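You operate a simulated robot arm through the tools that you are given. There is no shell and no other tool.

You are at the controls of a simulated robot arm. One attempt, no reset.

## Task
Set the overload dial to the motor plate, close up, switch on.
Fine: the isolator stays off till the stay is stowed and the door is shut and latched; it ends on.

It is judged by the outcome, as a careful person would: the job done as asked, and still so three seconds after it is handed in. It fails if anything else is knocked over, pushed out of place, dropped, spilled or broken.

## Robot
A 6-joint arm with a two-finger gripper, fixed in place. Base frame: the origin is on the floor under the middle of its stand, x ahead of it, y to its left, z up. Lengths are in m, angles in rad, forces in N, time in s.
It reaches about 1.572 m from its shoulder. Its first joint turns from -2.897 to 2.897 rad. Payload 2.45 kg.
The tool frame sits at the grasp point between the pads (the TCP): z along the fingers, y along the line on which they close. The tips reach 0.02 m beyond it. The gripper opens to 0.14 m; its body begins 0.168 m behind the TCP.
Orientation is that of the tool frame in the base frame, as a unit quaternion [x, y, z, w]. With the fingers straight down and closing along the base's y, the tool's x points along the base's -x, its y along +y and its z along -z.

## Interface
- The arm moves only by the tool nudge_tool. Its argument "motion" is one flat list of numbers, 7 for each row, row after row: the gripper command, from -1 (shut) to 1 (fully open), values between in proportion, then the shift along the tool's x, y, z in m, then the turn, a rotation vector about the tool's x, y, z in degrees. In form: [jaw, tx, ty, tz, rx, ry, rz, jaw, tx, ty, tz, rx, ry, rz, ...]. A call has 1 to 20 rows; each row is the pose to reach, as a shift and turn from the pose commanded when the call began, along the tool's axes at that moment. Rows are played at 5 a second. More than 0.05 m and 0.15 rad between two rows, or a gripper value outside its range, and nothing of the call is played. A pose out of reach is approached as far as the arm can. The call stops where the force on the tool passes 60 N (or 10 N more than at its start, if that is more) or the arm is blocked; 0.2 s more then pass. The fingers move at their own pace (about 0.045 m/s each) and stop on an object; they squeeze with about 29 N. The grip force told is the motor's: it shows also when the fingers shut on nothing. Time passes only in rows, and 0.2 s behind the last, so rows that repeat a pose let the fingers close. It gives the time, the measured TCP pose, the force on the tool (base axes), the opening and the grip force at its end, in the units of the frame above (readings bear some noise), with the torque about the TCP (base axes, N m) and any sound that the robot's microphone picked up, and new pictures: "views" is both (left out), scene, wrist or none.
- Cameras (640 x 400 px; columns grow to the right, rows downward): "scene" is fixed at [0.2189, 0.6486, 1.468]; the picture's right is [-0.49, -0.87, 0.00], its down [-0.39, 0.22, -0.90] and it looks along [0.78, -0.44, -0.44] (base axes); focal length 215 px, centre (320, 200). "wrist" rides on the gripper at [0.078, 0.011, -0.209] in the tool frame; the picture's right is [-0.14, 0.99, 0.00], its down [-0.92, -0.13, -0.37] and it looks along [-0.37, -0.05, 0.93] (tool axes); focal length 280 px, centre (320, 200).
- locate(camera, pixels): for up to 12 pixels [column, row] of the newest picture of that camera ("zoom" is the newest enlarged one), the place [x, y, z] in the base frame of the surface seen there, good to about 0.002 m. No time passes.
- close_up(camera, box): a new picture of the part [left, top, right, bottom] of that camera's present view, enlarged. No time passes.
- finish_job(): hands the job in; it is judged then, once.

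Leave the gripper open and the arm clear of the work at the hand-in unless told otherwise.

The tools are called after ">>>" as name(argument=value, ...) on one line, values as JSON. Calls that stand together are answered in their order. nudge_tool: Moves the arm, as the interface text tells. Its arguments: {"type":"object","properties":{"motion":{"type":"array","items":{"type":"number"}},"views":{"type":"string","enum":["both","scene","wrist","none"]}},"required":["motion"]} The other tools are called the same way: locate (camera, pixels) gives the place of the surface under pixels of a picture; close_up (camera, box) takes an enlarged picture of a part of a camera's view; finish_job () hands the job in.

At the start:

```text
clock: 0.0
ee_pos: [0.564, 0.0583, 1.4531]
tcp_rot: [0.0, 1.0, 0.0, 0.0]
ft_force: [-1.1, -0.5, 0.9]
ft_torque: [0.0, -0.03, 0.01]
finger_gap: 0.1398
grasp_force: 0.1
```

scene: 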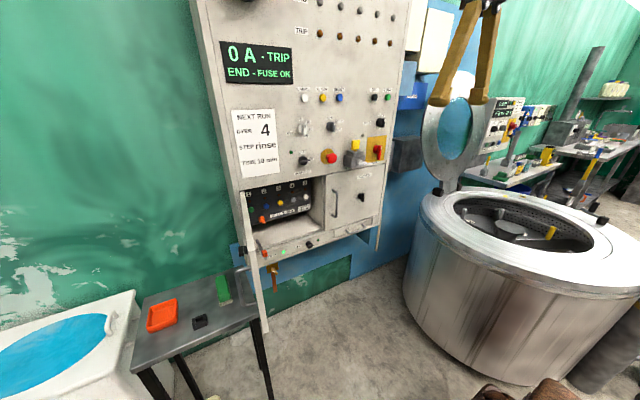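
wrist: 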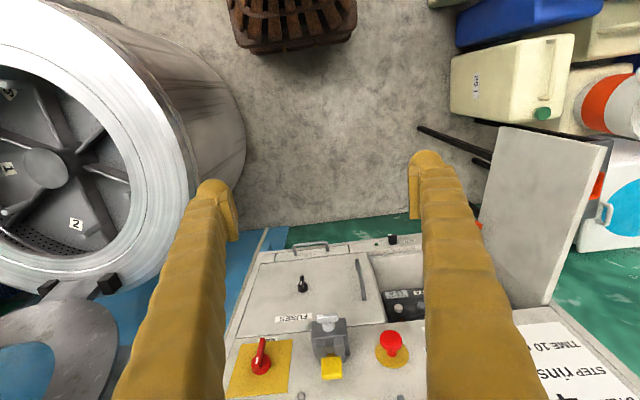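

I see a control panel with an open compartment, a red isolator on a yellow plate, and a door hanging open on the left side. I'll enlarge the important parts of the scene view to read the labels.

>>> close_up(camera="scene", box=[220, 160, 400, 273])

>>> close_up(camera="scene", box=[200, 0, 420, 138])

>>> close_up(camera="wrist", box=[200, 220, 520, 400])

>>> close_up(camera="scene", box=[120, 230, 300, 343])

```text
3.54 times, centred on (310, 216) of scene
```

zoom: 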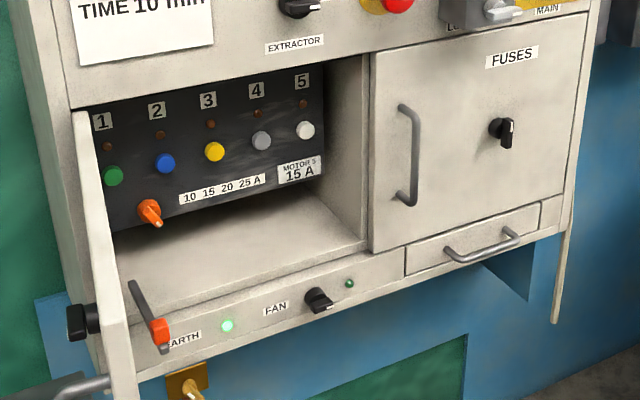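

```text
2.90 times, centred on (310, 69) of scene
```

zoom: 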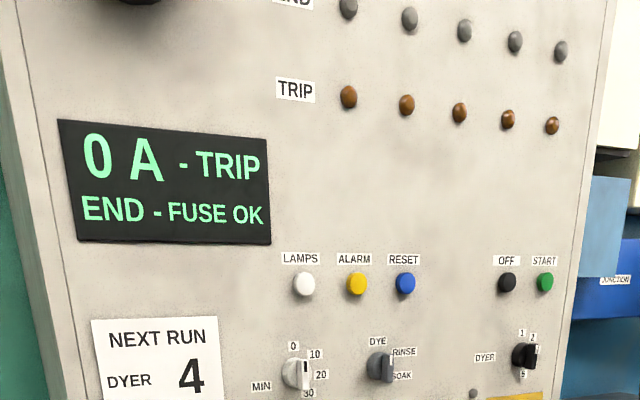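

```text
2.00 times, centred on (360, 310) of wrist
```

zoom: 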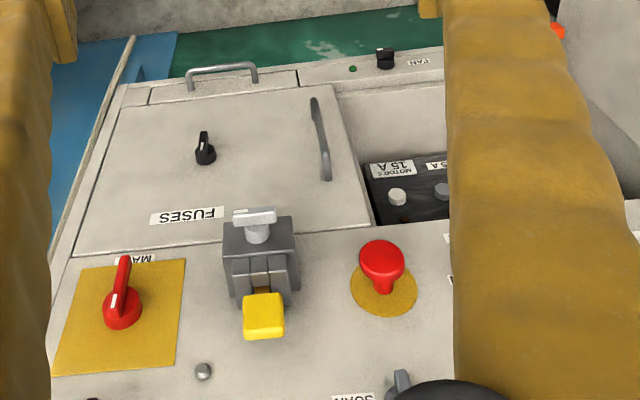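

```text
3.54 times, centred on (210, 286) of scene
```

zoom: 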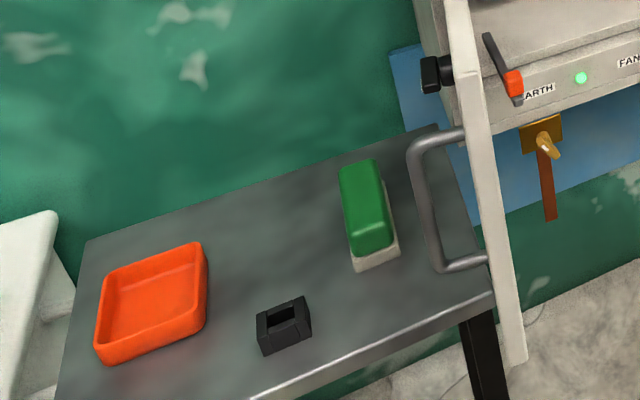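

I want larger views of the dial, stay, door and isolator. Next come tighter enlargements.

>>> close_up(camera="scene", box=[240, 175, 320, 225])

>>> close_up(camera="scene", box=[230, 220, 310, 270])

>>> close_up(camera="scene", box=[320, 130, 400, 180])

>>> close_up(camera="scene", box=[280, 80, 400, 155])

>>> close_up(camera="scene", box=[220, 160, 300, 340])

>>> close_up(camera="wrist", box=[370, 220, 610, 370])

```text
8.00 times, centred on (280, 200) of scene
```

zoom: 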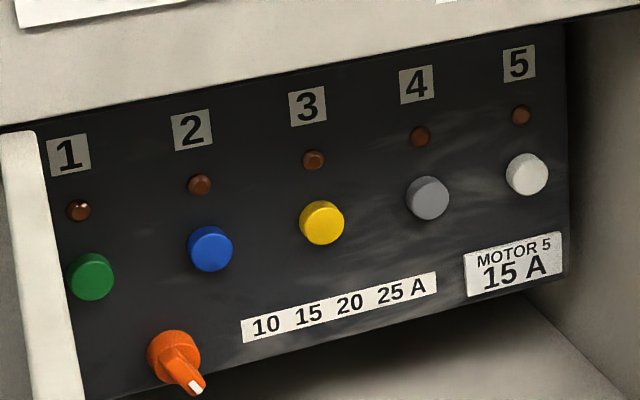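

```text
8.00 times, centred on (270, 245) of scene
```

zoom: 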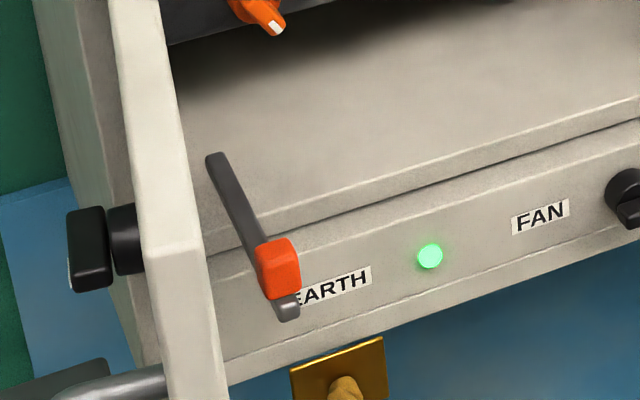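

```text
8.00 times, centred on (360, 155) of scene
```

zoom: 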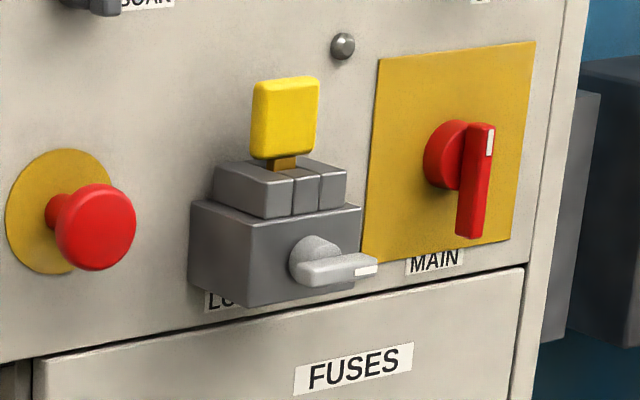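

```text
5.33 times, centred on (340, 118) of scene
```

zoom: 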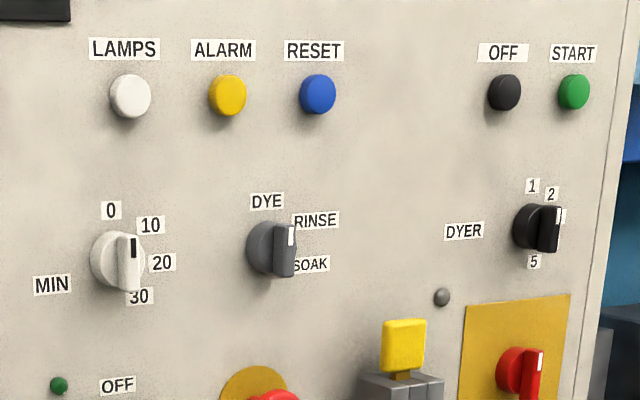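

```text
2.22 times, centred on (260, 250) of scene
```

zoom: 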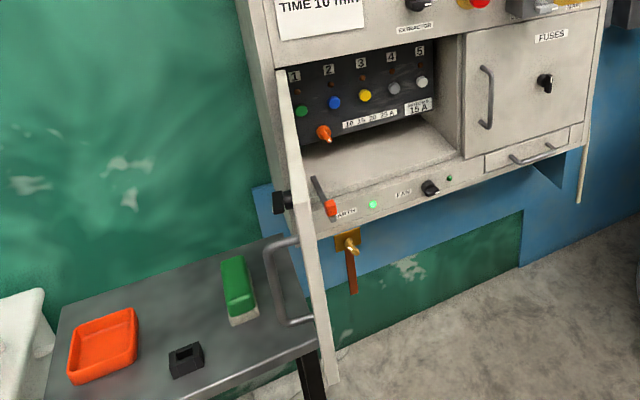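

```text
2.67 times, centred on (490, 295) of wrist
```

zoom: 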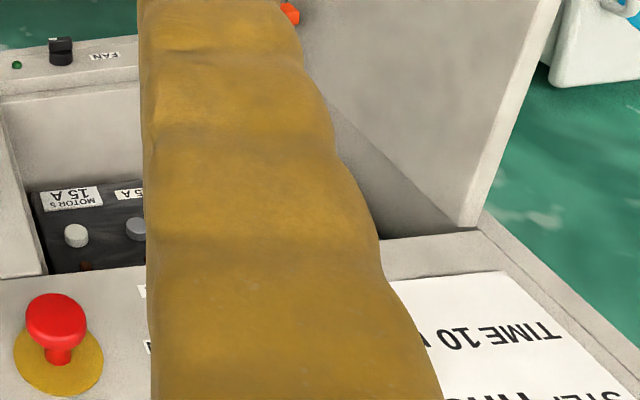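

Next I'll measure the 3D places of the main items: dial, plate, stay, door, handle, isolator, latch.

>>> locate(camera="scene", pixels=[[262, 218], [264, 222], [270, 216], [305, 208], [258, 234], [265, 253], [244, 252], [250, 180], [258, 250], [263, 325], [378, 152], [362, 158]])

>>> locate(camera="scene", pixels=[[268, 185], [300, 180], [327, 180], [325, 225], [250, 265], [238, 268], [240, 290], [382, 190], [383, 220], [376, 238], [362, 198], [335, 203]])

>>> locate(camera="wrist", pixels=[[500, 127], [605, 147], [549, 305], [490, 215], [385, 260], [262, 355], [330, 325], [300, 285], [361, 280], [350, 243], [270, 245], [393, 342]])

```text
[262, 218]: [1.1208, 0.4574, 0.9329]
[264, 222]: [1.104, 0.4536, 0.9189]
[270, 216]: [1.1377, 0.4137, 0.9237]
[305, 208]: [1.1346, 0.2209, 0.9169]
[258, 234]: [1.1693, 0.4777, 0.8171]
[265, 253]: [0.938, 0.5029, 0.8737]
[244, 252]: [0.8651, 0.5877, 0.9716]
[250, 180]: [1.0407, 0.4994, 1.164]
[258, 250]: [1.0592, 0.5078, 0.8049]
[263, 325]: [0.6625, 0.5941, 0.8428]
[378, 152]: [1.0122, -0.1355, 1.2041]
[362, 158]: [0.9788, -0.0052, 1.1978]
```

```text
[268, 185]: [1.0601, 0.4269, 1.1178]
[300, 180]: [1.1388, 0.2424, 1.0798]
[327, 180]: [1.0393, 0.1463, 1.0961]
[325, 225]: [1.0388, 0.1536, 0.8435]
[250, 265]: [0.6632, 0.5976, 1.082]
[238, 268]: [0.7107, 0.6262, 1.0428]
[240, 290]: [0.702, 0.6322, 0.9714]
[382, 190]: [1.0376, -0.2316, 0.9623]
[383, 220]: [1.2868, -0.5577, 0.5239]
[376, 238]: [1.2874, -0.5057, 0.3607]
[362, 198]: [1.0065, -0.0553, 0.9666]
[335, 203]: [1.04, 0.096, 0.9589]
```

```text
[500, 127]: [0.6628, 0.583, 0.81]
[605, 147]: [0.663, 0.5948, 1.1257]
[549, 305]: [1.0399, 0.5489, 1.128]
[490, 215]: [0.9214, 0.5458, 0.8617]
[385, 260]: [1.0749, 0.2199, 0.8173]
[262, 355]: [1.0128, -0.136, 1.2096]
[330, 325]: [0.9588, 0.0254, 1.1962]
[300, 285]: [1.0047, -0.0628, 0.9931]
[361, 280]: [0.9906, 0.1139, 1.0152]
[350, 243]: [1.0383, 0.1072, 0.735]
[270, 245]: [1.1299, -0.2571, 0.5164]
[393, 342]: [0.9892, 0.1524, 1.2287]
```

The door stands open about 95° with its hinge at y≈0.55. Now I'll locate points along the stay (scene zoom around 260,250) and around the dial.

>>> close_up(camera="scene", box=[244, 232, 284, 262])

>>> locate(camera="zoom", pixels=[[230, 130], [260, 190], [290, 260], [335, 300], [345, 340], [355, 370], [345, 400], [120, 250], [60, 250], [20, 280], [150, 300]])

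```text
13.33 times, centred on (264, 247) of scene
```

zoom: 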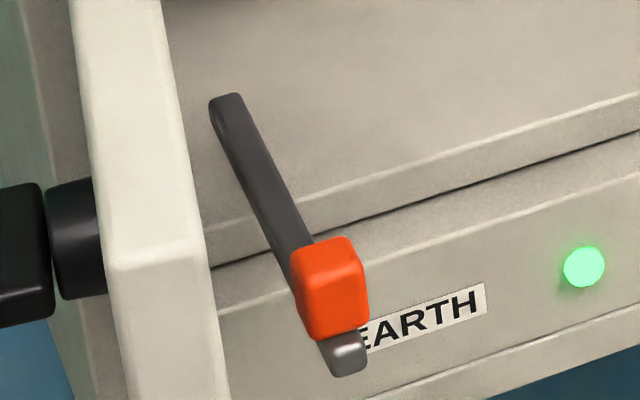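

```text
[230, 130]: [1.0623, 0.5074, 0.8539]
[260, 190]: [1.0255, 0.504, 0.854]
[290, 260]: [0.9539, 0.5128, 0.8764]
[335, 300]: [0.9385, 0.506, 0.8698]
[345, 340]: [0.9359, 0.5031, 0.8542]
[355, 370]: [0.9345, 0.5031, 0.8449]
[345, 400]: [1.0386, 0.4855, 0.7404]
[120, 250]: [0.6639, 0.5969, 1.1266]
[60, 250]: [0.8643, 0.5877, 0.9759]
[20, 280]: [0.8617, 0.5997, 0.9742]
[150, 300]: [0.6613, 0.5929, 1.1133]
```

The stay lies along x from about (1.07, 0.51, 0.855) to (0.935, 0.503, 0.845), with an orange grip at x≈0.94. I need a straight-on view of the compartment, so I'll pitch the gripper to point at the panel (+x) while moving to about (0.66, 0.25, 1.15), well clear of everything.

>>> nudge_tool(motion=[1, -0.008, 0.016, 0.025, 0, -7.5, 0, 1, -0.016, 0.032, 0.05, 0, -15, 0, 1, -0.024, 0.048, 0.075, 0, -22.5, 0, 1, -0.032, 0.064, 0.1, 0, -30, 0, 1, -0.04, 0.08, 0.125, 0, -37.5, 0, 1, -0.048, 0.096, 0.15, 0, -45, 0, 1, -0.056, 0.112, 0.175, 0, -52.5, 0, 1, -0.064, 0.128, 0.2, 0, -60, 0, 1, -0.072, 0.144, 0.225, 0, -67.5, 0, 1, -0.08, 0.16, 0.25, 0, -75, 0, 1, -0.088, 0.176, 0.275, 0, -82.5, 0, 1, -0.096, 0.192, 0.3, 0, -90, 0])

```text
clock: 2.6
ee_pos: [0.6681, 0.2576, 1.1582]
tcp_rot: [0.0, 0.706, 0.001, 0.708]
ft_force: [-0.2, -0.8, 0.5]
ft_torque: [-0.01, 0.1, 0.02]
finger_gap: 0.1401
grasp_force: 0.1
out of reach, approached as far as the arm can: row 12
```

scene: 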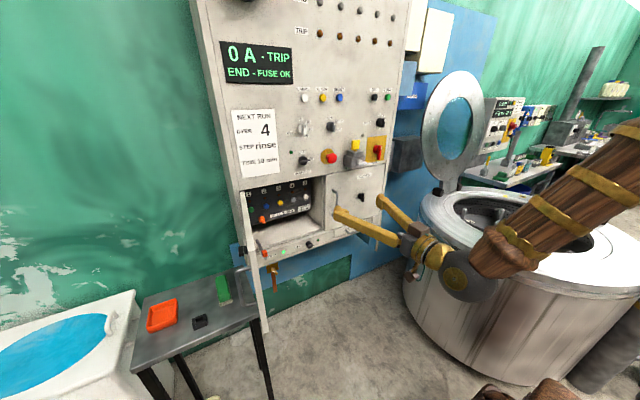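
wrist: 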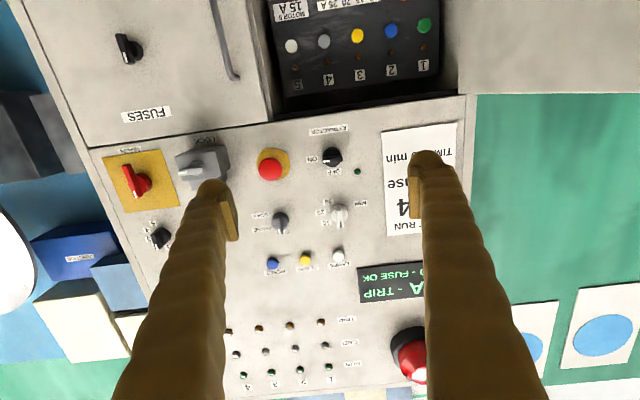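

The panel is visible upside-down (camera below the gripper). I'd like the camera on top, looking down into the compartment, so I'll try rolling about the tool axis, starting with 90° to see whether the wrist permits it, and moving slightly forward.

>>> nudge_tool(motion=[1, 0.005, 0, 0.005, 0, 0, 8.5, 1, 0.01, 0, 0.01, 0, 0, 17, 1, 0.015, 0, 0.015, 0, 0, 25.5, 1, 0.02, 0, 0.02, 0, 0, 34, 1, 0.025, 0, 0.025, 0, 0, 42.5, 1, 0.03, 0, 0.03, 0, 0, 51, 1, 0.035, 0, 0.035, 0, 0, 59.5, 1, 0.04, 0, 0.04, 0, 0, 68, 1, 0.045, 0, 0.045, 0, 0, 76.5, 1, 0.05, 0, 0.05, 0, 0, 85, 1, 0.05, 0, 0.05, 0, 0, 90])

```text
clock: 5.0
ee_pos: [0.6986, 0.2769, 1.2687]
tcp_rot: [0.478, 0.712, 0.353, 0.374]
ft_force: [-0.9, -0.5, 0.4]
ft_torque: [-0.01, 0.04, 0.01]
finger_gap: 0.1402
grasp_force: 0.0
out of reach, approached as far as the arm can: row 2, 3, 4, 5, 6, 7, 8, 9, 10, 11
```

scene: 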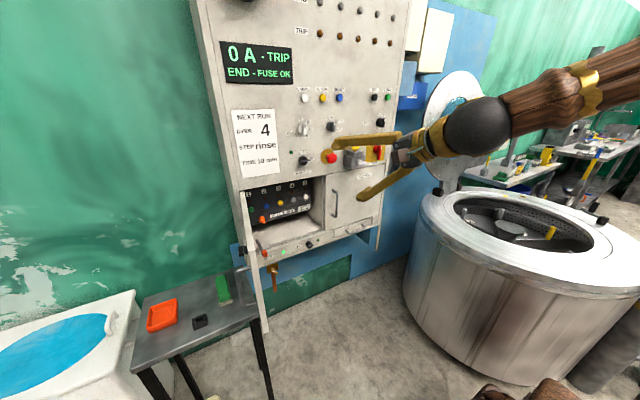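
wrist: 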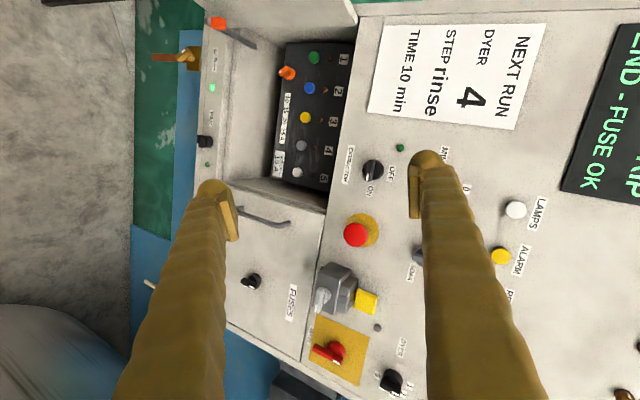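

The wrist rolled but pitched down 28° since the arm is too folded here. Still, this view shows the compartment well (base-up is picture-right). I'll enlarge the dial area, stay area, and the isolator/lock area.

>>> close_up(camera="wrist", box=[250, 30, 370, 105])

>>> close_up(camera="wrist", box=[190, 0, 350, 100])

>>> close_up(camera="wrist", box=[290, 250, 450, 400])

>>> close_up(camera="wrist", box=[210, 170, 330, 320])

```text
5.33 times, centred on (310, 68) of wrist
```

zoom: 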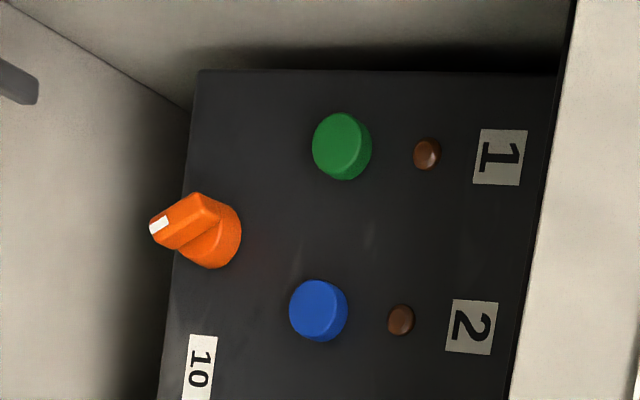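

```text
4.00 times, centred on (270, 50) of wrist
```

zoom: 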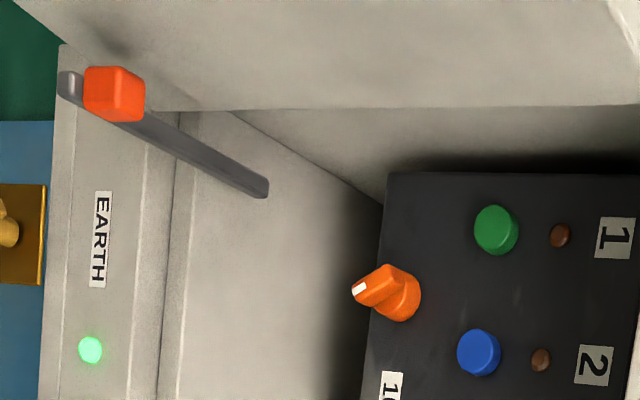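

```text
2.67 times, centred on (370, 325) of wrist
```

zoom: 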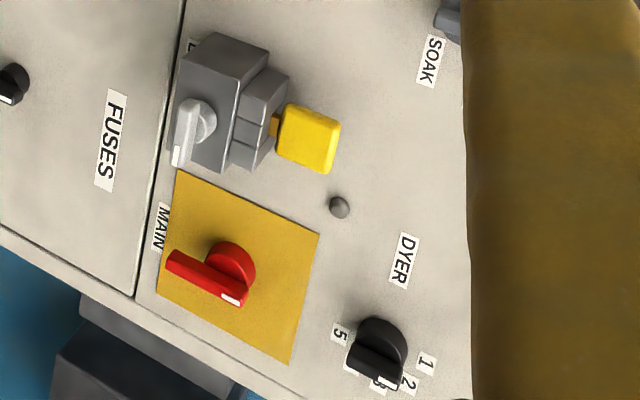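

```text
2.67 times, centred on (270, 245) of wrist
```

zoom: 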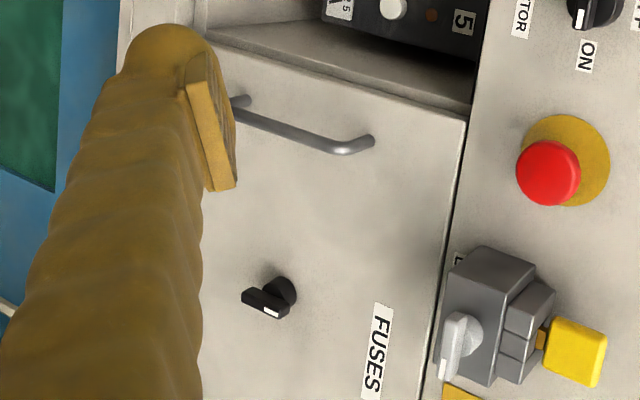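

The stay is a flat grey bar at the left of the compartment, floating about 0.035 m above the floor, with an orange grip near its outer end. Let me move forward 0.12 m along the tool axis (toward the compartment) to unfold the arm, and check the pose.

>>> nudge_tool(motion=[1, 0, 0, 0.03, 0, 0, 0, 1, 0, 0, 0.06, 0, 0, 0, 1, 0, 0, 0.09, 0, 0, 0, 1, 0, 0, 0.12, 0, 0, 0])

```text
clock: 6.0
ee_pos: [0.7953, 0.2967, 1.2408]
tcp_rot: [0.48, 0.719, 0.343, 0.367]
ft_force: [-0.2, -0.1, 1.5]
ft_torque: [-0.02, 0.04, 0.02]
finger_gap: 0.1402
grasp_force: 0.1
out of reach, approached as far as the arm can: row 1, 2, 3, 4
```

scene: 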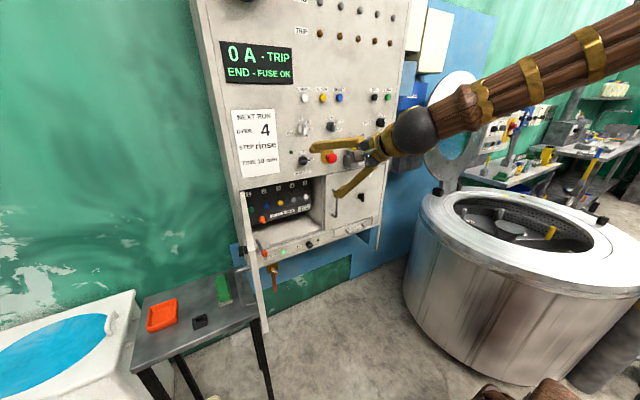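
wrist: 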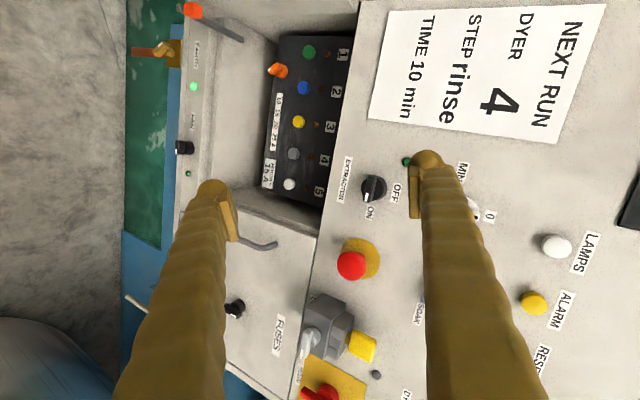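

The pose is still out of reach: I suspect the roll joint is at its stop in this direction. I'll roll back 90° and continue in the other direction, staying at this spot.

>>> nudge_tool(motion=[1, 0, 0, 0, 0, 0, -8.5, 1, 0, 0, 0, 0, 0, -17, 1, 0, 0, 0, 0, 0, -25.5, 1, 0, 0, 0, 0, 0, -34, 1, 0, 0, 0, 0, 0, -42.5, 1, 0, 0, 0, 0, 0, -51, 1, 0, 0, 0, 0, 0, -59.5, 1, 0, 0, 0, 0, 0, -68, 1, 0, 0, 0, 0, 0, -76.5, 1, 0, 0, 0, 0, 0, -85, 1, 0, 0, 0, 0, 0, -90])

```text
clock: 8.4
ee_pos: [0.7967, 0.2985, 1.2422]
tcp_rot: [-0.166, 0.841, -0.016, 0.514]
ft_force: [-0.1, -0.2, -0.3]
ft_torque: [0.0, 0.0, 0.0]
finger_gap: 0.1402
grasp_force: 0.0
```

scene: 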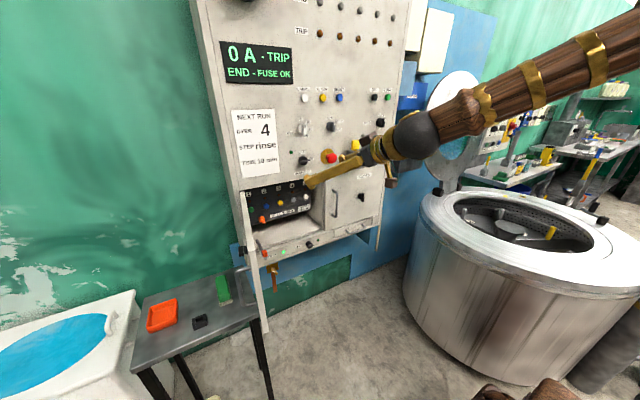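
wrist: 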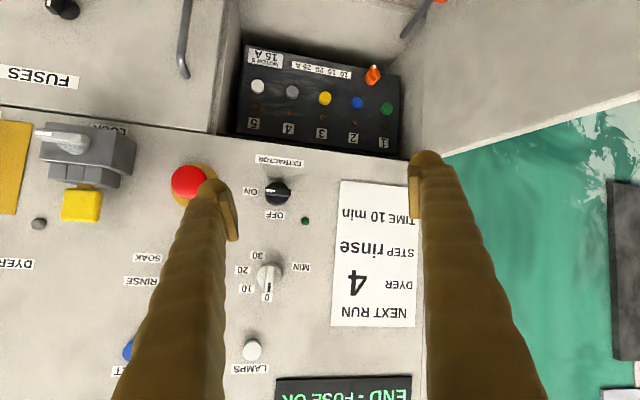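

The commanded pose follows the reached one, good. Now I'll test pitching up toward horizontal from here (tool y turn of −28°) at the present position, going slightly forward.

>>> nudge_tool(motion=[1, 0, 0, 0.01, 0, -7, 0, 1, 0, 0, 0.02, 0, -14, 0, 1, 0, 0, 0.03, 0, -21, 0, 1, 0, 0, 0.04, 0, -28, 0])

```text
clock: 9.4
ee_pos: [0.8227, 0.3199, 1.227]
tcp_rot: [-0.155, 0.695, 0.015, 0.702]
ft_force: [0.7, 0.6, 0.2]
ft_torque: [0.02, 0.06, 0.0]
finger_gap: 0.1398
grasp_force: 0.0
out of reach, approached as far as the arm can: row 4
```

scene: 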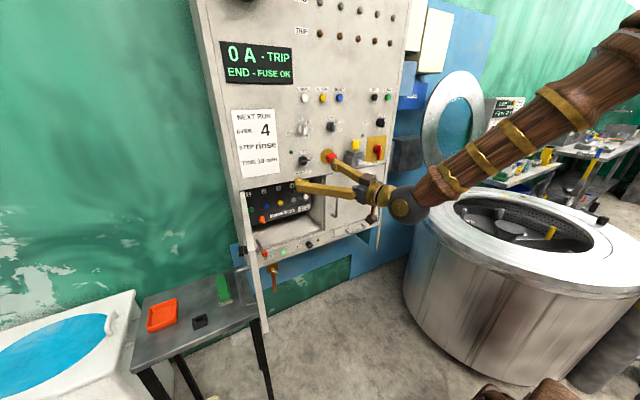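
wrist: 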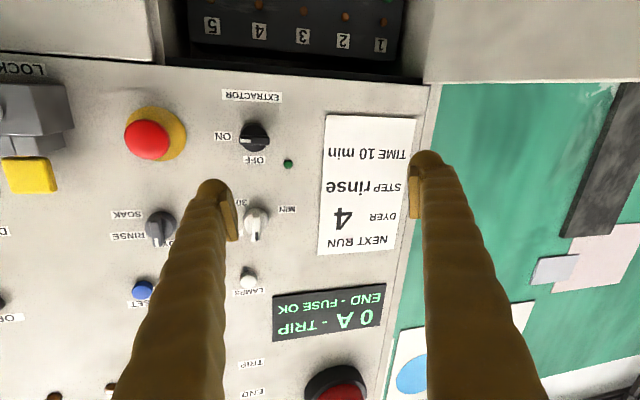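

Nearly horizontal was achieved. I'll go on: lower by 0.12 m, move forward a bit and remove the 14° yaw, watching the report for reach limits.

>>> nudge_tool(motion=[1, 0.03, 0, 0.0, 3.5, 0, 0, 1, 0.06, 0, 0.01, 7, 0, 0, 1, 0.09, 0, 0.02, 10.5, 0, 0, 1, 0.12, 0, 0.03, 14, 0, 0])

```text
clock: 10.4
ee_pos: [0.8591, 0.3049, 1.1099]
tcp_rot: [-0.077, 0.69, -0.059, 0.718]
ft_force: [-0.2, 0.0, -0.1]
ft_torque: [0.02, 0.02, -0.02]
finger_gap: 0.1398
grasp_force: 0.1
```

scene: 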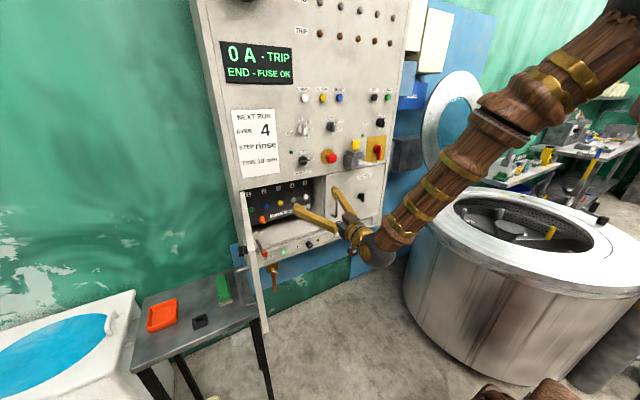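
wrist: 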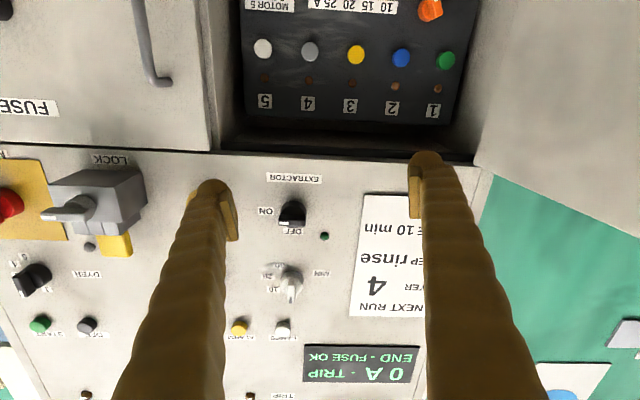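

Now reachable: the tool is horizontal at (0.859, 0.305, 1.11). I'll lower to about z≈0.97 for a view into the compartment, levelling the roll by 11°.

>>> nudge_tool(motion=[1, 0.035, 0.007, -0.01, 0, 0.5, 3, 1, 0.07, 0.014, -0.02, 0, 1, 6, 1, 0.105, 0.021, -0.03, 0, 1.5, 9, 1, 0.14, 0.028, -0.04, 0, 2, 11, 1, 0.14, 0.028, -0.04, 0, 2, 11])

```text
clock: 11.6
ee_pos: [0.8291, 0.3099, 0.975]
tcp_rot: [-0.014, 0.709, -0.001, 0.706]
ft_force: [-0.3, -0.1, 1.3]
ft_torque: [-0.01, 0.05, 0.0]
finger_gap: 0.14
grasp_force: 0.0
out of reach, approached as far as the arm can: row 4, 5
```

scene: 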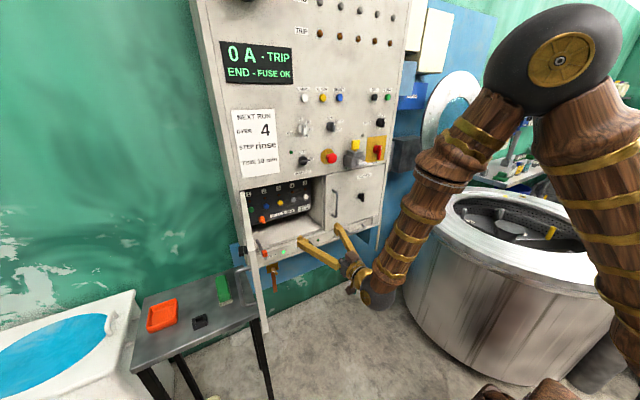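
wrist: 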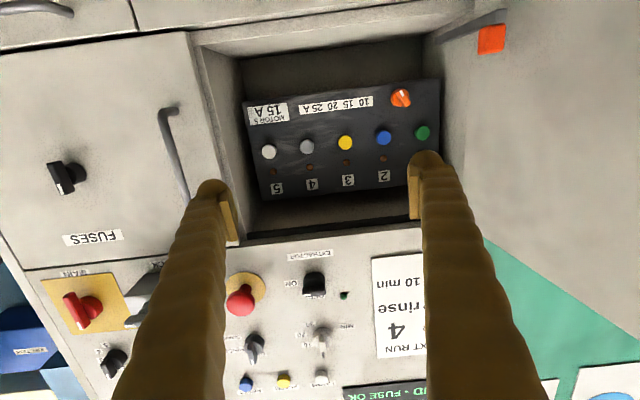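

I see the black terminal board, the orange dial at (400,98) and the stay at (470,28). I'll enlarge both.

>>> close_up(camera="wrist", box=[360, 0, 560, 125])

>>> close_up(camera="wrist", box=[370, 70, 450, 120])

>>> close_up(camera="wrist", box=[230, 60, 450, 200])

>>> close_up(camera="wrist", box=[30, 250, 190, 380])

```text
3.20 times, centred on (460, 62) of wrist
```

zoom: 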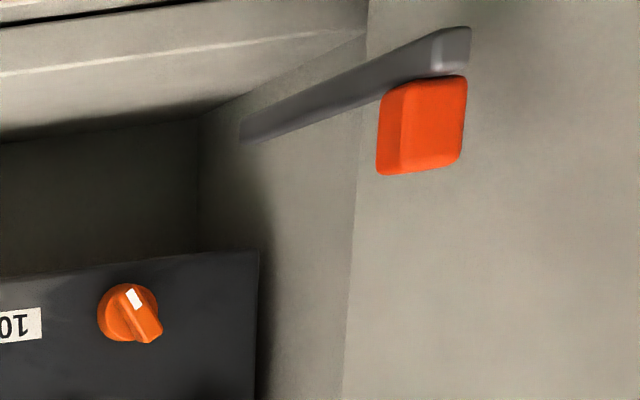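

```text
8.00 times, centred on (410, 95) of wrist
```

zoom: 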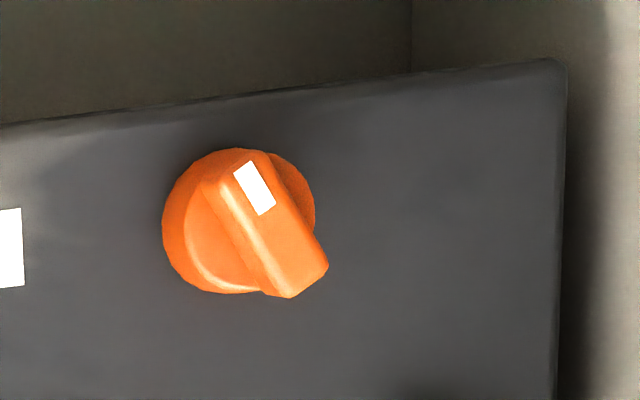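

```text
2.86 times, centred on (340, 130) of wrist
```

zoom: 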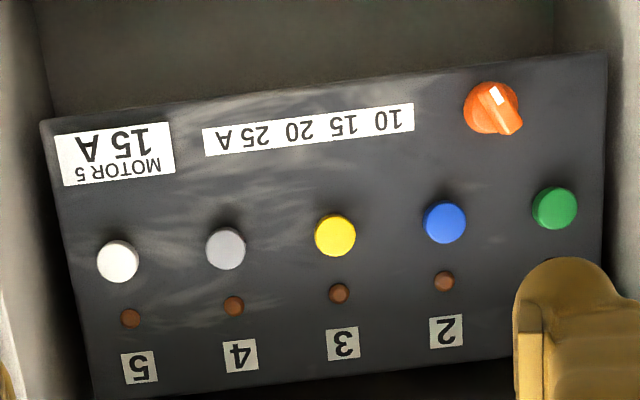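

```text
3.08 times, centred on (110, 315) of wrist
```

zoom: 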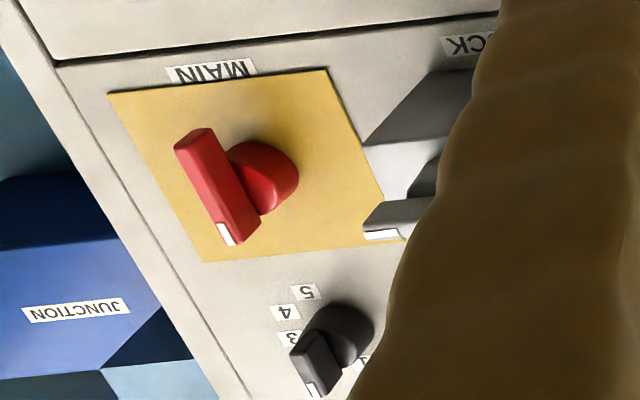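

The dial has no tick marks of its own, just the strip "10 15 20 25 A" and the plate "MOTOR 5 – 15 A". I'll measure the dial pointer's angle with a tight close-up.

>>> close_up(camera="wrist", box=[385, 85, 417, 105])

>>> locate(camera="zoom", pixels=[[320, 200], [285, 130], [300, 170], [330, 230], [360, 280], [400, 330], [200, 330], [230, 200]])

>>> close_up(camera="scene", box=[220, 35, 300, 90])

```text
16.00 times, centred on (401, 95) of wrist
```

zoom: 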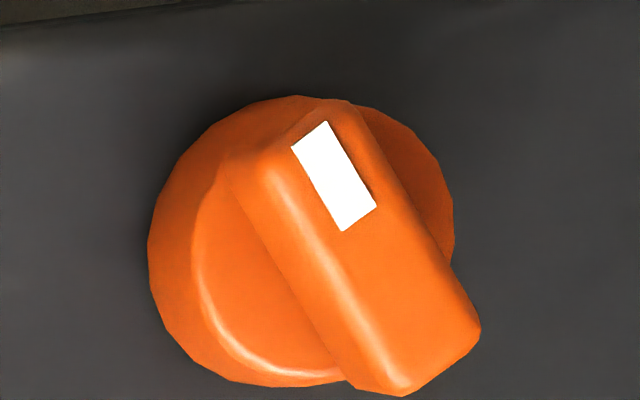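

```text
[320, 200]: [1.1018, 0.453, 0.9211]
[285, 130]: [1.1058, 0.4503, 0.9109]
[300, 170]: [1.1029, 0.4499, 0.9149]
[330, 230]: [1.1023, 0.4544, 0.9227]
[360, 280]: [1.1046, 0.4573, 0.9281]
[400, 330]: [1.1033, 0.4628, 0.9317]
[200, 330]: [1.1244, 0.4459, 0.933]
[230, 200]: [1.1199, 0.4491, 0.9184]
```

```text
7.27 times, centred on (260, 62) of scene
```

zoom: 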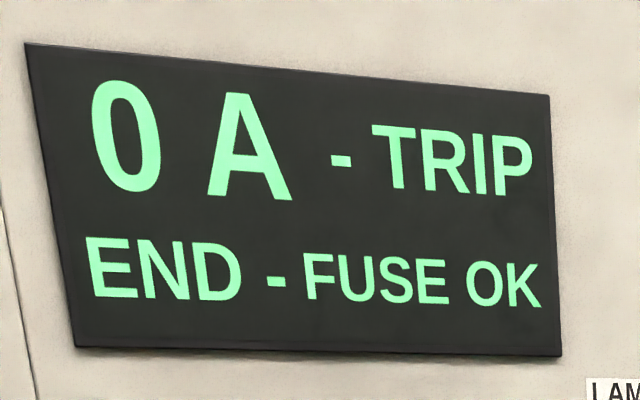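

The pointer points about 140° clockwise from top, i.e. like the fourth position (25 A) if this dial is built as the other knobs here (first at top, 45° steps clockwise). Now I'll measure the stay and its surroundings.

>>> close_up(camera="wrist", box=[416, 0, 544, 80])

>>> locate(camera="zoom", pixels=[[60, 195], [120, 170], [200, 140], [280, 100], [370, 70], [420, 50], [420, 90], [340, 170], [420, 200], [330, 250], [150, 300], [500, 250]])

```text
5.00 times, centred on (480, 40) of wrist
```

zoom: 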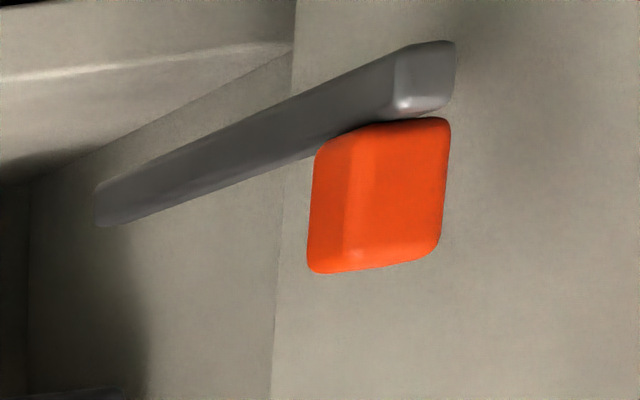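

```text
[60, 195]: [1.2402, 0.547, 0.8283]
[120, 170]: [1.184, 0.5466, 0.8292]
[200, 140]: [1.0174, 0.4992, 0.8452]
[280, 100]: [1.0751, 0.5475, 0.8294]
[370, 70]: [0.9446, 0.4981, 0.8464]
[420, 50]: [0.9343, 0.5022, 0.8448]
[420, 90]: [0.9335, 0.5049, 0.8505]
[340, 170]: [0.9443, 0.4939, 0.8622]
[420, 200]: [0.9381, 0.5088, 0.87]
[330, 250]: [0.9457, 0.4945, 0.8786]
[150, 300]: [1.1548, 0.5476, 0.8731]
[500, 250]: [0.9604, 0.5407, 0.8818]
```

The stay bar runs from about x=1.075 (inner end) to x=0.934, at y≈0.505, z≈0.85, with the grip block on top (z up to 0.88). The closed door would sit flush at x 1.04–1.06, so the stay must be swung inside. First I'll do the dial; I'm refining its centre with a new close-up.

>>> close_up(camera="wrist", box=[385, 85, 417, 105])

>>> locate(camera="zoom", pixels=[[165, 265], [245, 368], [440, 205], [290, 105], [405, 150], [320, 110], [350, 115], [470, 325], [400, 385], [345, 345], [240, 175], [440, 270]])

```text
16.00 times, centred on (401, 95) of wrist
```

zoom: 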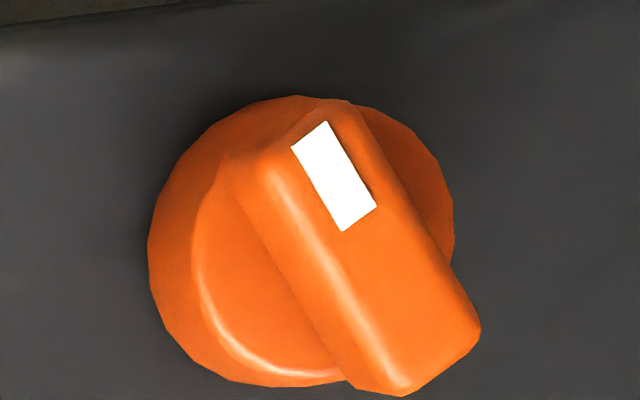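

```text
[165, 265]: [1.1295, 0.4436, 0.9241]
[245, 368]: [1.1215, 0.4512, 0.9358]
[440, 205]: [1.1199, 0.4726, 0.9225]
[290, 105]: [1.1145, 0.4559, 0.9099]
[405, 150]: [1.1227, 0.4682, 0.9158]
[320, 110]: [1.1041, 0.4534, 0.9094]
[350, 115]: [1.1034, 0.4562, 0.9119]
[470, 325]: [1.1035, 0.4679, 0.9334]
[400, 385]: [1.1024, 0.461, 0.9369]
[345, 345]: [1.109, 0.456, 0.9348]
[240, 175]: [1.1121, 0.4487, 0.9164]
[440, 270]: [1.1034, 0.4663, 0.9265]
```

The bar's direction comes out near 150° clockwise from top. To learn this panel's knob convention, I'll measure the labelled MIN, DYE/RINSE/SOAK and DYER knobs' label angles in the scene view.

>>> close_up(camera="scene", box=[284, 110, 348, 150])

>>> locate(camera="zoom", pixels=[[170, 95], [247, 140], [268, 215], [228, 280], [195, 205], [420, 100], [495, 118], [490, 200], [455, 165]])

>>> close_up(camera="wrist", box=[230, 230, 390, 390])

>>> locate(camera="zoom", pixels=[[320, 200], [200, 200]])

```text
10.00 times, centred on (316, 130) of scene
```

zoom: 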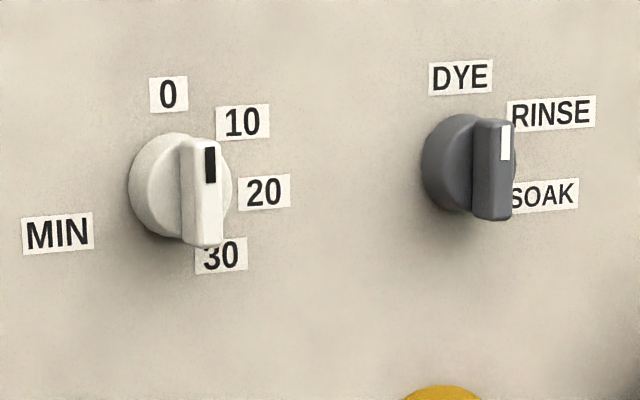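

```text
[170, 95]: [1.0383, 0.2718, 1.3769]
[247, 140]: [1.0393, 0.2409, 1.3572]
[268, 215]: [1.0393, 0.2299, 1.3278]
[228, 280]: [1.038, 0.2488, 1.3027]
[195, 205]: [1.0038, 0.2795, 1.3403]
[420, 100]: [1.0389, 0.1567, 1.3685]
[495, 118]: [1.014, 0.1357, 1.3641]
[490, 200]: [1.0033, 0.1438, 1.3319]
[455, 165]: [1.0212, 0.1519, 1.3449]
```

```text
2.50 times, centred on (310, 310) of wrist
```

zoom: 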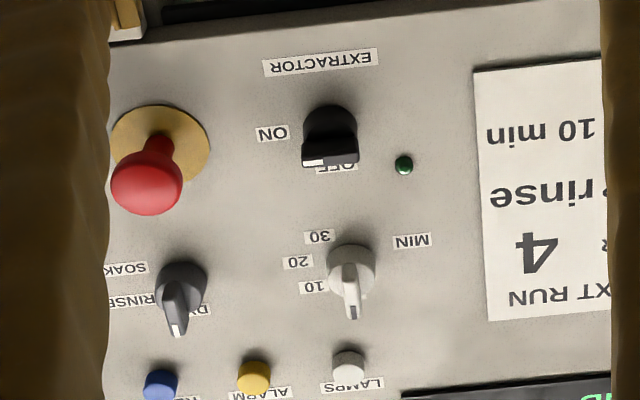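

```text
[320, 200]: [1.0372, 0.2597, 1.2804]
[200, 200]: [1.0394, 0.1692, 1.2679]
```

The MIN knob's labels sit at 0°, ~50°, ~100°, ~150° clockwise from top, matching the dial's pointer at 150° = 25 A now. So 15 A is 100° counter-clockwise (pointer at 50°). I'll bring the gripper in front of the dial (y 0.458, z 0.923), rolled −29° so the pads straddle the pointer bar, opening ~0.035 m.

>>> nudge_tool(motion=[0.5, 0.009, 0.03, 0.014, 0, 0, -6, 0, 0.018, 0.06, 0.028, 0, 0, -12, -0.5, 0.028, 0.09, 0.042, 0, 0, -18, -0.5, 0.038, 0.12, 0.056, 0, 0, -24, -0.5, 0.049, 0.149, 0.07, -1, 0, -29, -0.5, 0.049, 0.149, 0.07, -1, 0, -29, -0.5, 0.049, 0.149, 0.07, -1, 0, -29])

```text
clock: 13.2
ee_pos: [0.8945, 0.4597, 0.9257]
tcp_rot: [-0.194, 0.681, -0.163, 0.687]
ft_force: [-0.6, 0.4, 0.0]
ft_torque: [0.03, 0.0, -0.01]
finger_gap: 0.0349
grasp_force: 0.0
```

scene: 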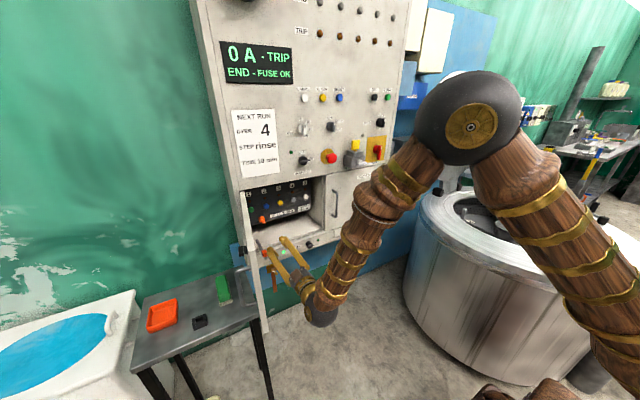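
wrist: 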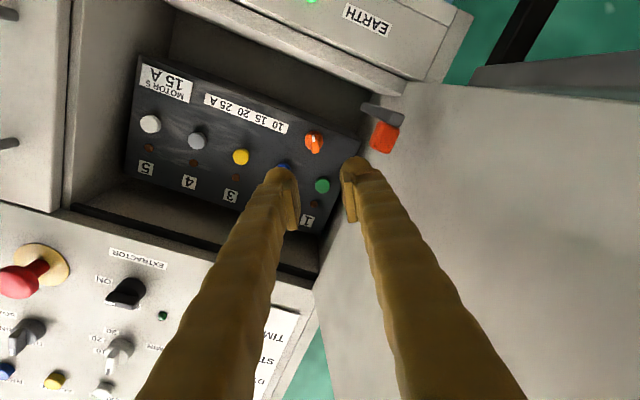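

The dial sits between the fingertips in the picture at (314,142). I'll enlarge it to re-measure its centre and bar from this head-on view.

>>> close_up(camera="wrist", box=[298, 130, 330, 150])

>>> locate(camera="zoom", pixels=[[320, 200], [300, 120], [320, 330], [250, 200], [400, 200], [200, 200], [450, 200]])

```text
16.00 times, centred on (314, 140) of wrist
```

zoom: 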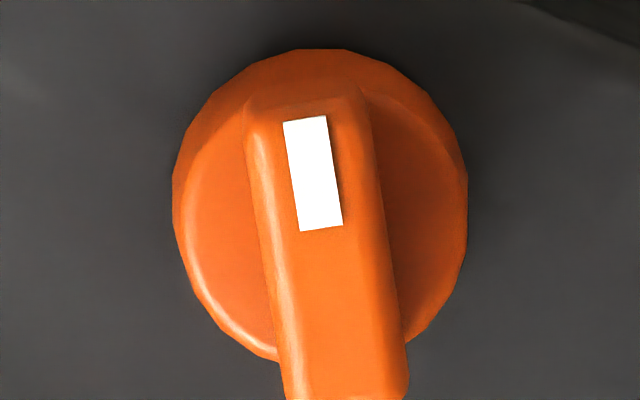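

```text
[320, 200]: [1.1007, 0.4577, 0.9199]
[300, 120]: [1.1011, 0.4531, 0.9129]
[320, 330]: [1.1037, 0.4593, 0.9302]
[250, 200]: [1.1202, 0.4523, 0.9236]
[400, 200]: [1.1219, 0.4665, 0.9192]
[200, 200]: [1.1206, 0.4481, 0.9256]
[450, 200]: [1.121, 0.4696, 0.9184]
```

The bar is exactly aligned with the finger pads; its centre is at (1.101, 0.4585, 0.922). I'll advance 0.14 m along x with an opening of 0.028 m, correcting 2.5° of yaw, then check.

>>> nudge_tool(motion=[-0.6, 0.003, -0.0006, 0.03, 0.7, 0.4, 0, -0.6, 0.0049, -0.0016, 0.06, 1.5, 0.8, 0, -0.6, 0.0055, -0.0028, 0.09, 2.2, 1.2, 0, -0.6, 0.0061, -0.004, 0.12, 2.2, 1.2, 0, -0.6, 0.0065, -0.0048, 0.14, 2.2, 1.2, 0])

```text
clock: 14.4
ee_pos: [1.0354, 0.4587, 0.9229]
tcp_rot: [-0.178, 0.685, -0.177, 0.684]
ft_force: [-0.1, -0.2, -0.2]
ft_torque: [0.01, 0.01, 0.0]
finger_gap: 0.0279
grasp_force: 0.1
```

scene: 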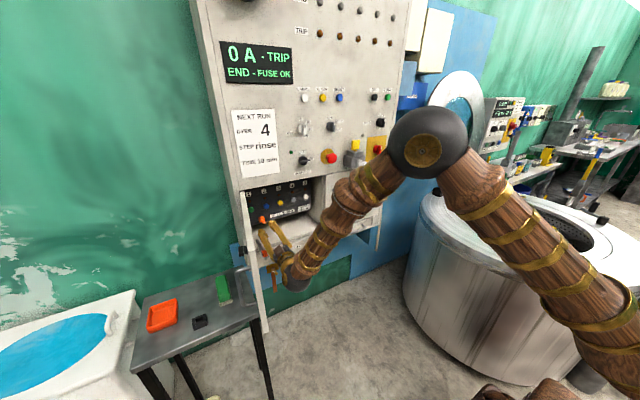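
wrist: 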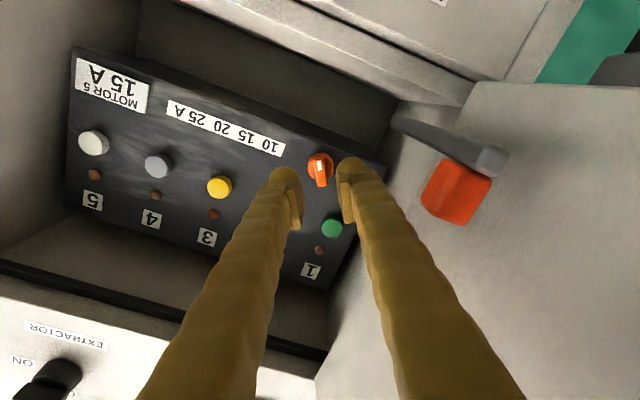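

No contact, aligned well. I'll advance the last 0.06 m so the pads are around the bar, then close on it.

>>> nudge_tool(motion=[-0.6, 0.0005, 0, 0.02, 0, 0, 0, -0.6, 0.0009, 0.0002, 0.04, 0, 0, 0, -0.6, 0.0009, 0.0002, 0.0606, 0, 0, 0, -1, 0.0009, 0.0002, 0.0606, 0, 0, 0, -1, 0.0009, 0.0002, 0.0606, 0, 0, 0, -1, 0.0009, 0.0002, 0.0606, 0, 0, 0])

```text
clock: 15.8
ee_pos: [1.0957, 0.4576, 0.921]
tcp_rot: [-0.177, 0.685, -0.177, 0.684]
ft_force: [3.3, -16.2, 5.4]
ft_torque: [-0.28, -0.09, -0.21]
finger_gap: 0.0112
grasp_force: 38.1
```

scene: 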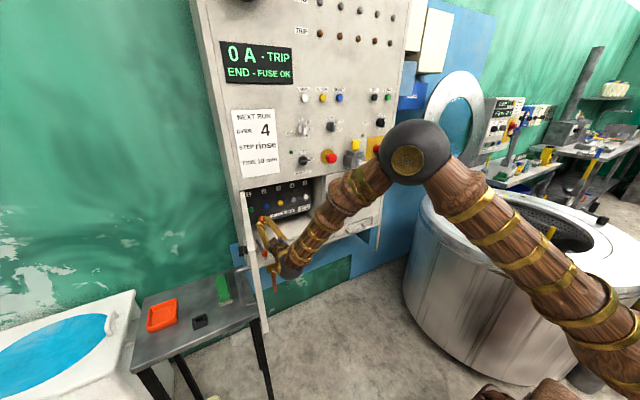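
wrist: 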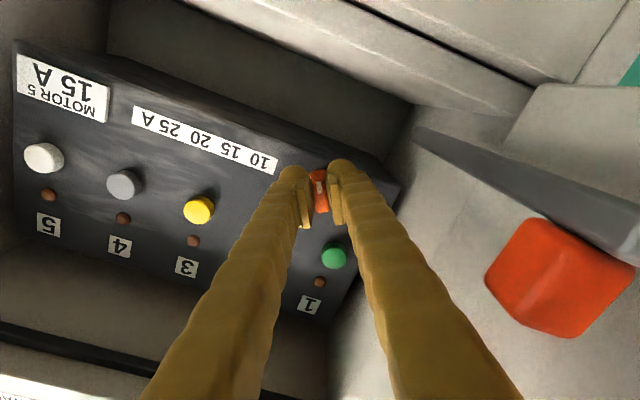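

The bar is gripped (gap 0.011). I'll shift 1 mm to ease the side force and turn counter-clockwise 24° first, watching torque and sound.

>>> nudge_tool(motion=[-1, 0, -0.001, 0, 0, 0, 0, -1, 0, -0.001, 0, 0, 0, -8, -1, 0, -0.001, 0, 0, 0, -16, -1, 0, -0.001, 0, 0, 0, -24])

```text
clock: 16.8
ee_pos: [1.0947, 0.4561, 0.9218]
tcp_rot: [-0.316, 0.633, -0.318, 0.631]
ft_force: [2.1, -19.2, 8.8]
ft_torque: [0.12, -0.09, -0.19]
finger_gap: 0.0111
grasp_force: 37.9
```

scene: 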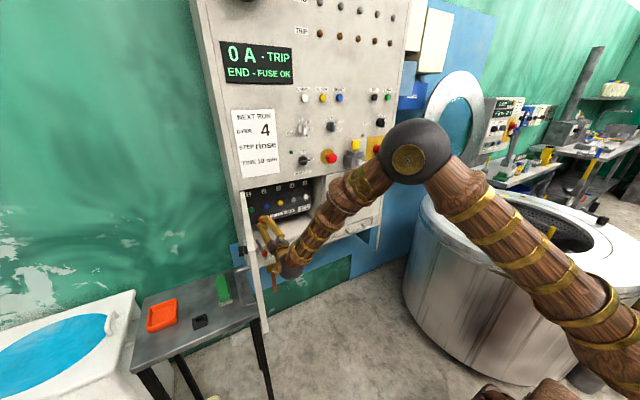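
wrist: 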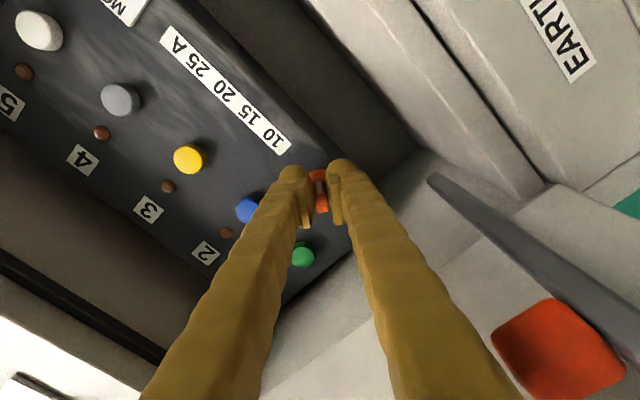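

The dial turns with the gripper (no sound yet). Continuing counter-clockwise another 32° with a small centring shift.

>>> nudge_tool(motion=[-1, 0.0008, -0.0006, 0, 0, 0, -8, -1, 0.0008, -0.0006, 0, 0, 0, -16, -1, 0.0008, -0.0006, 0, 0, 0, -24, -1, 0.0008, -0.0006, 0, 0, 0, -32])

```text
clock: 17.8
ee_pos: [1.0967, 0.4546, 0.9246]
tcp_rot: [-0.478, 0.521, -0.479, 0.521]
ft_force: [-6.0, -27.3, 35.7]
ft_torque: [0.21, -0.39, -0.25]
finger_gap: 0.0115
grasp_force: 38.3
```

scene: 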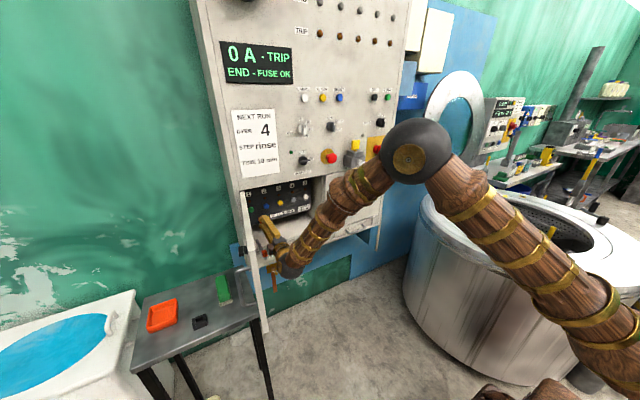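
wrist: 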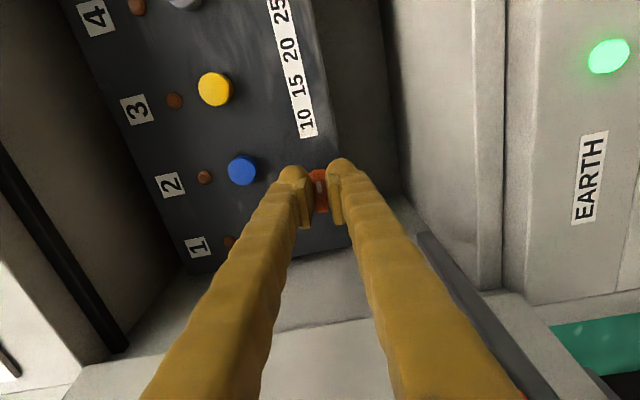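

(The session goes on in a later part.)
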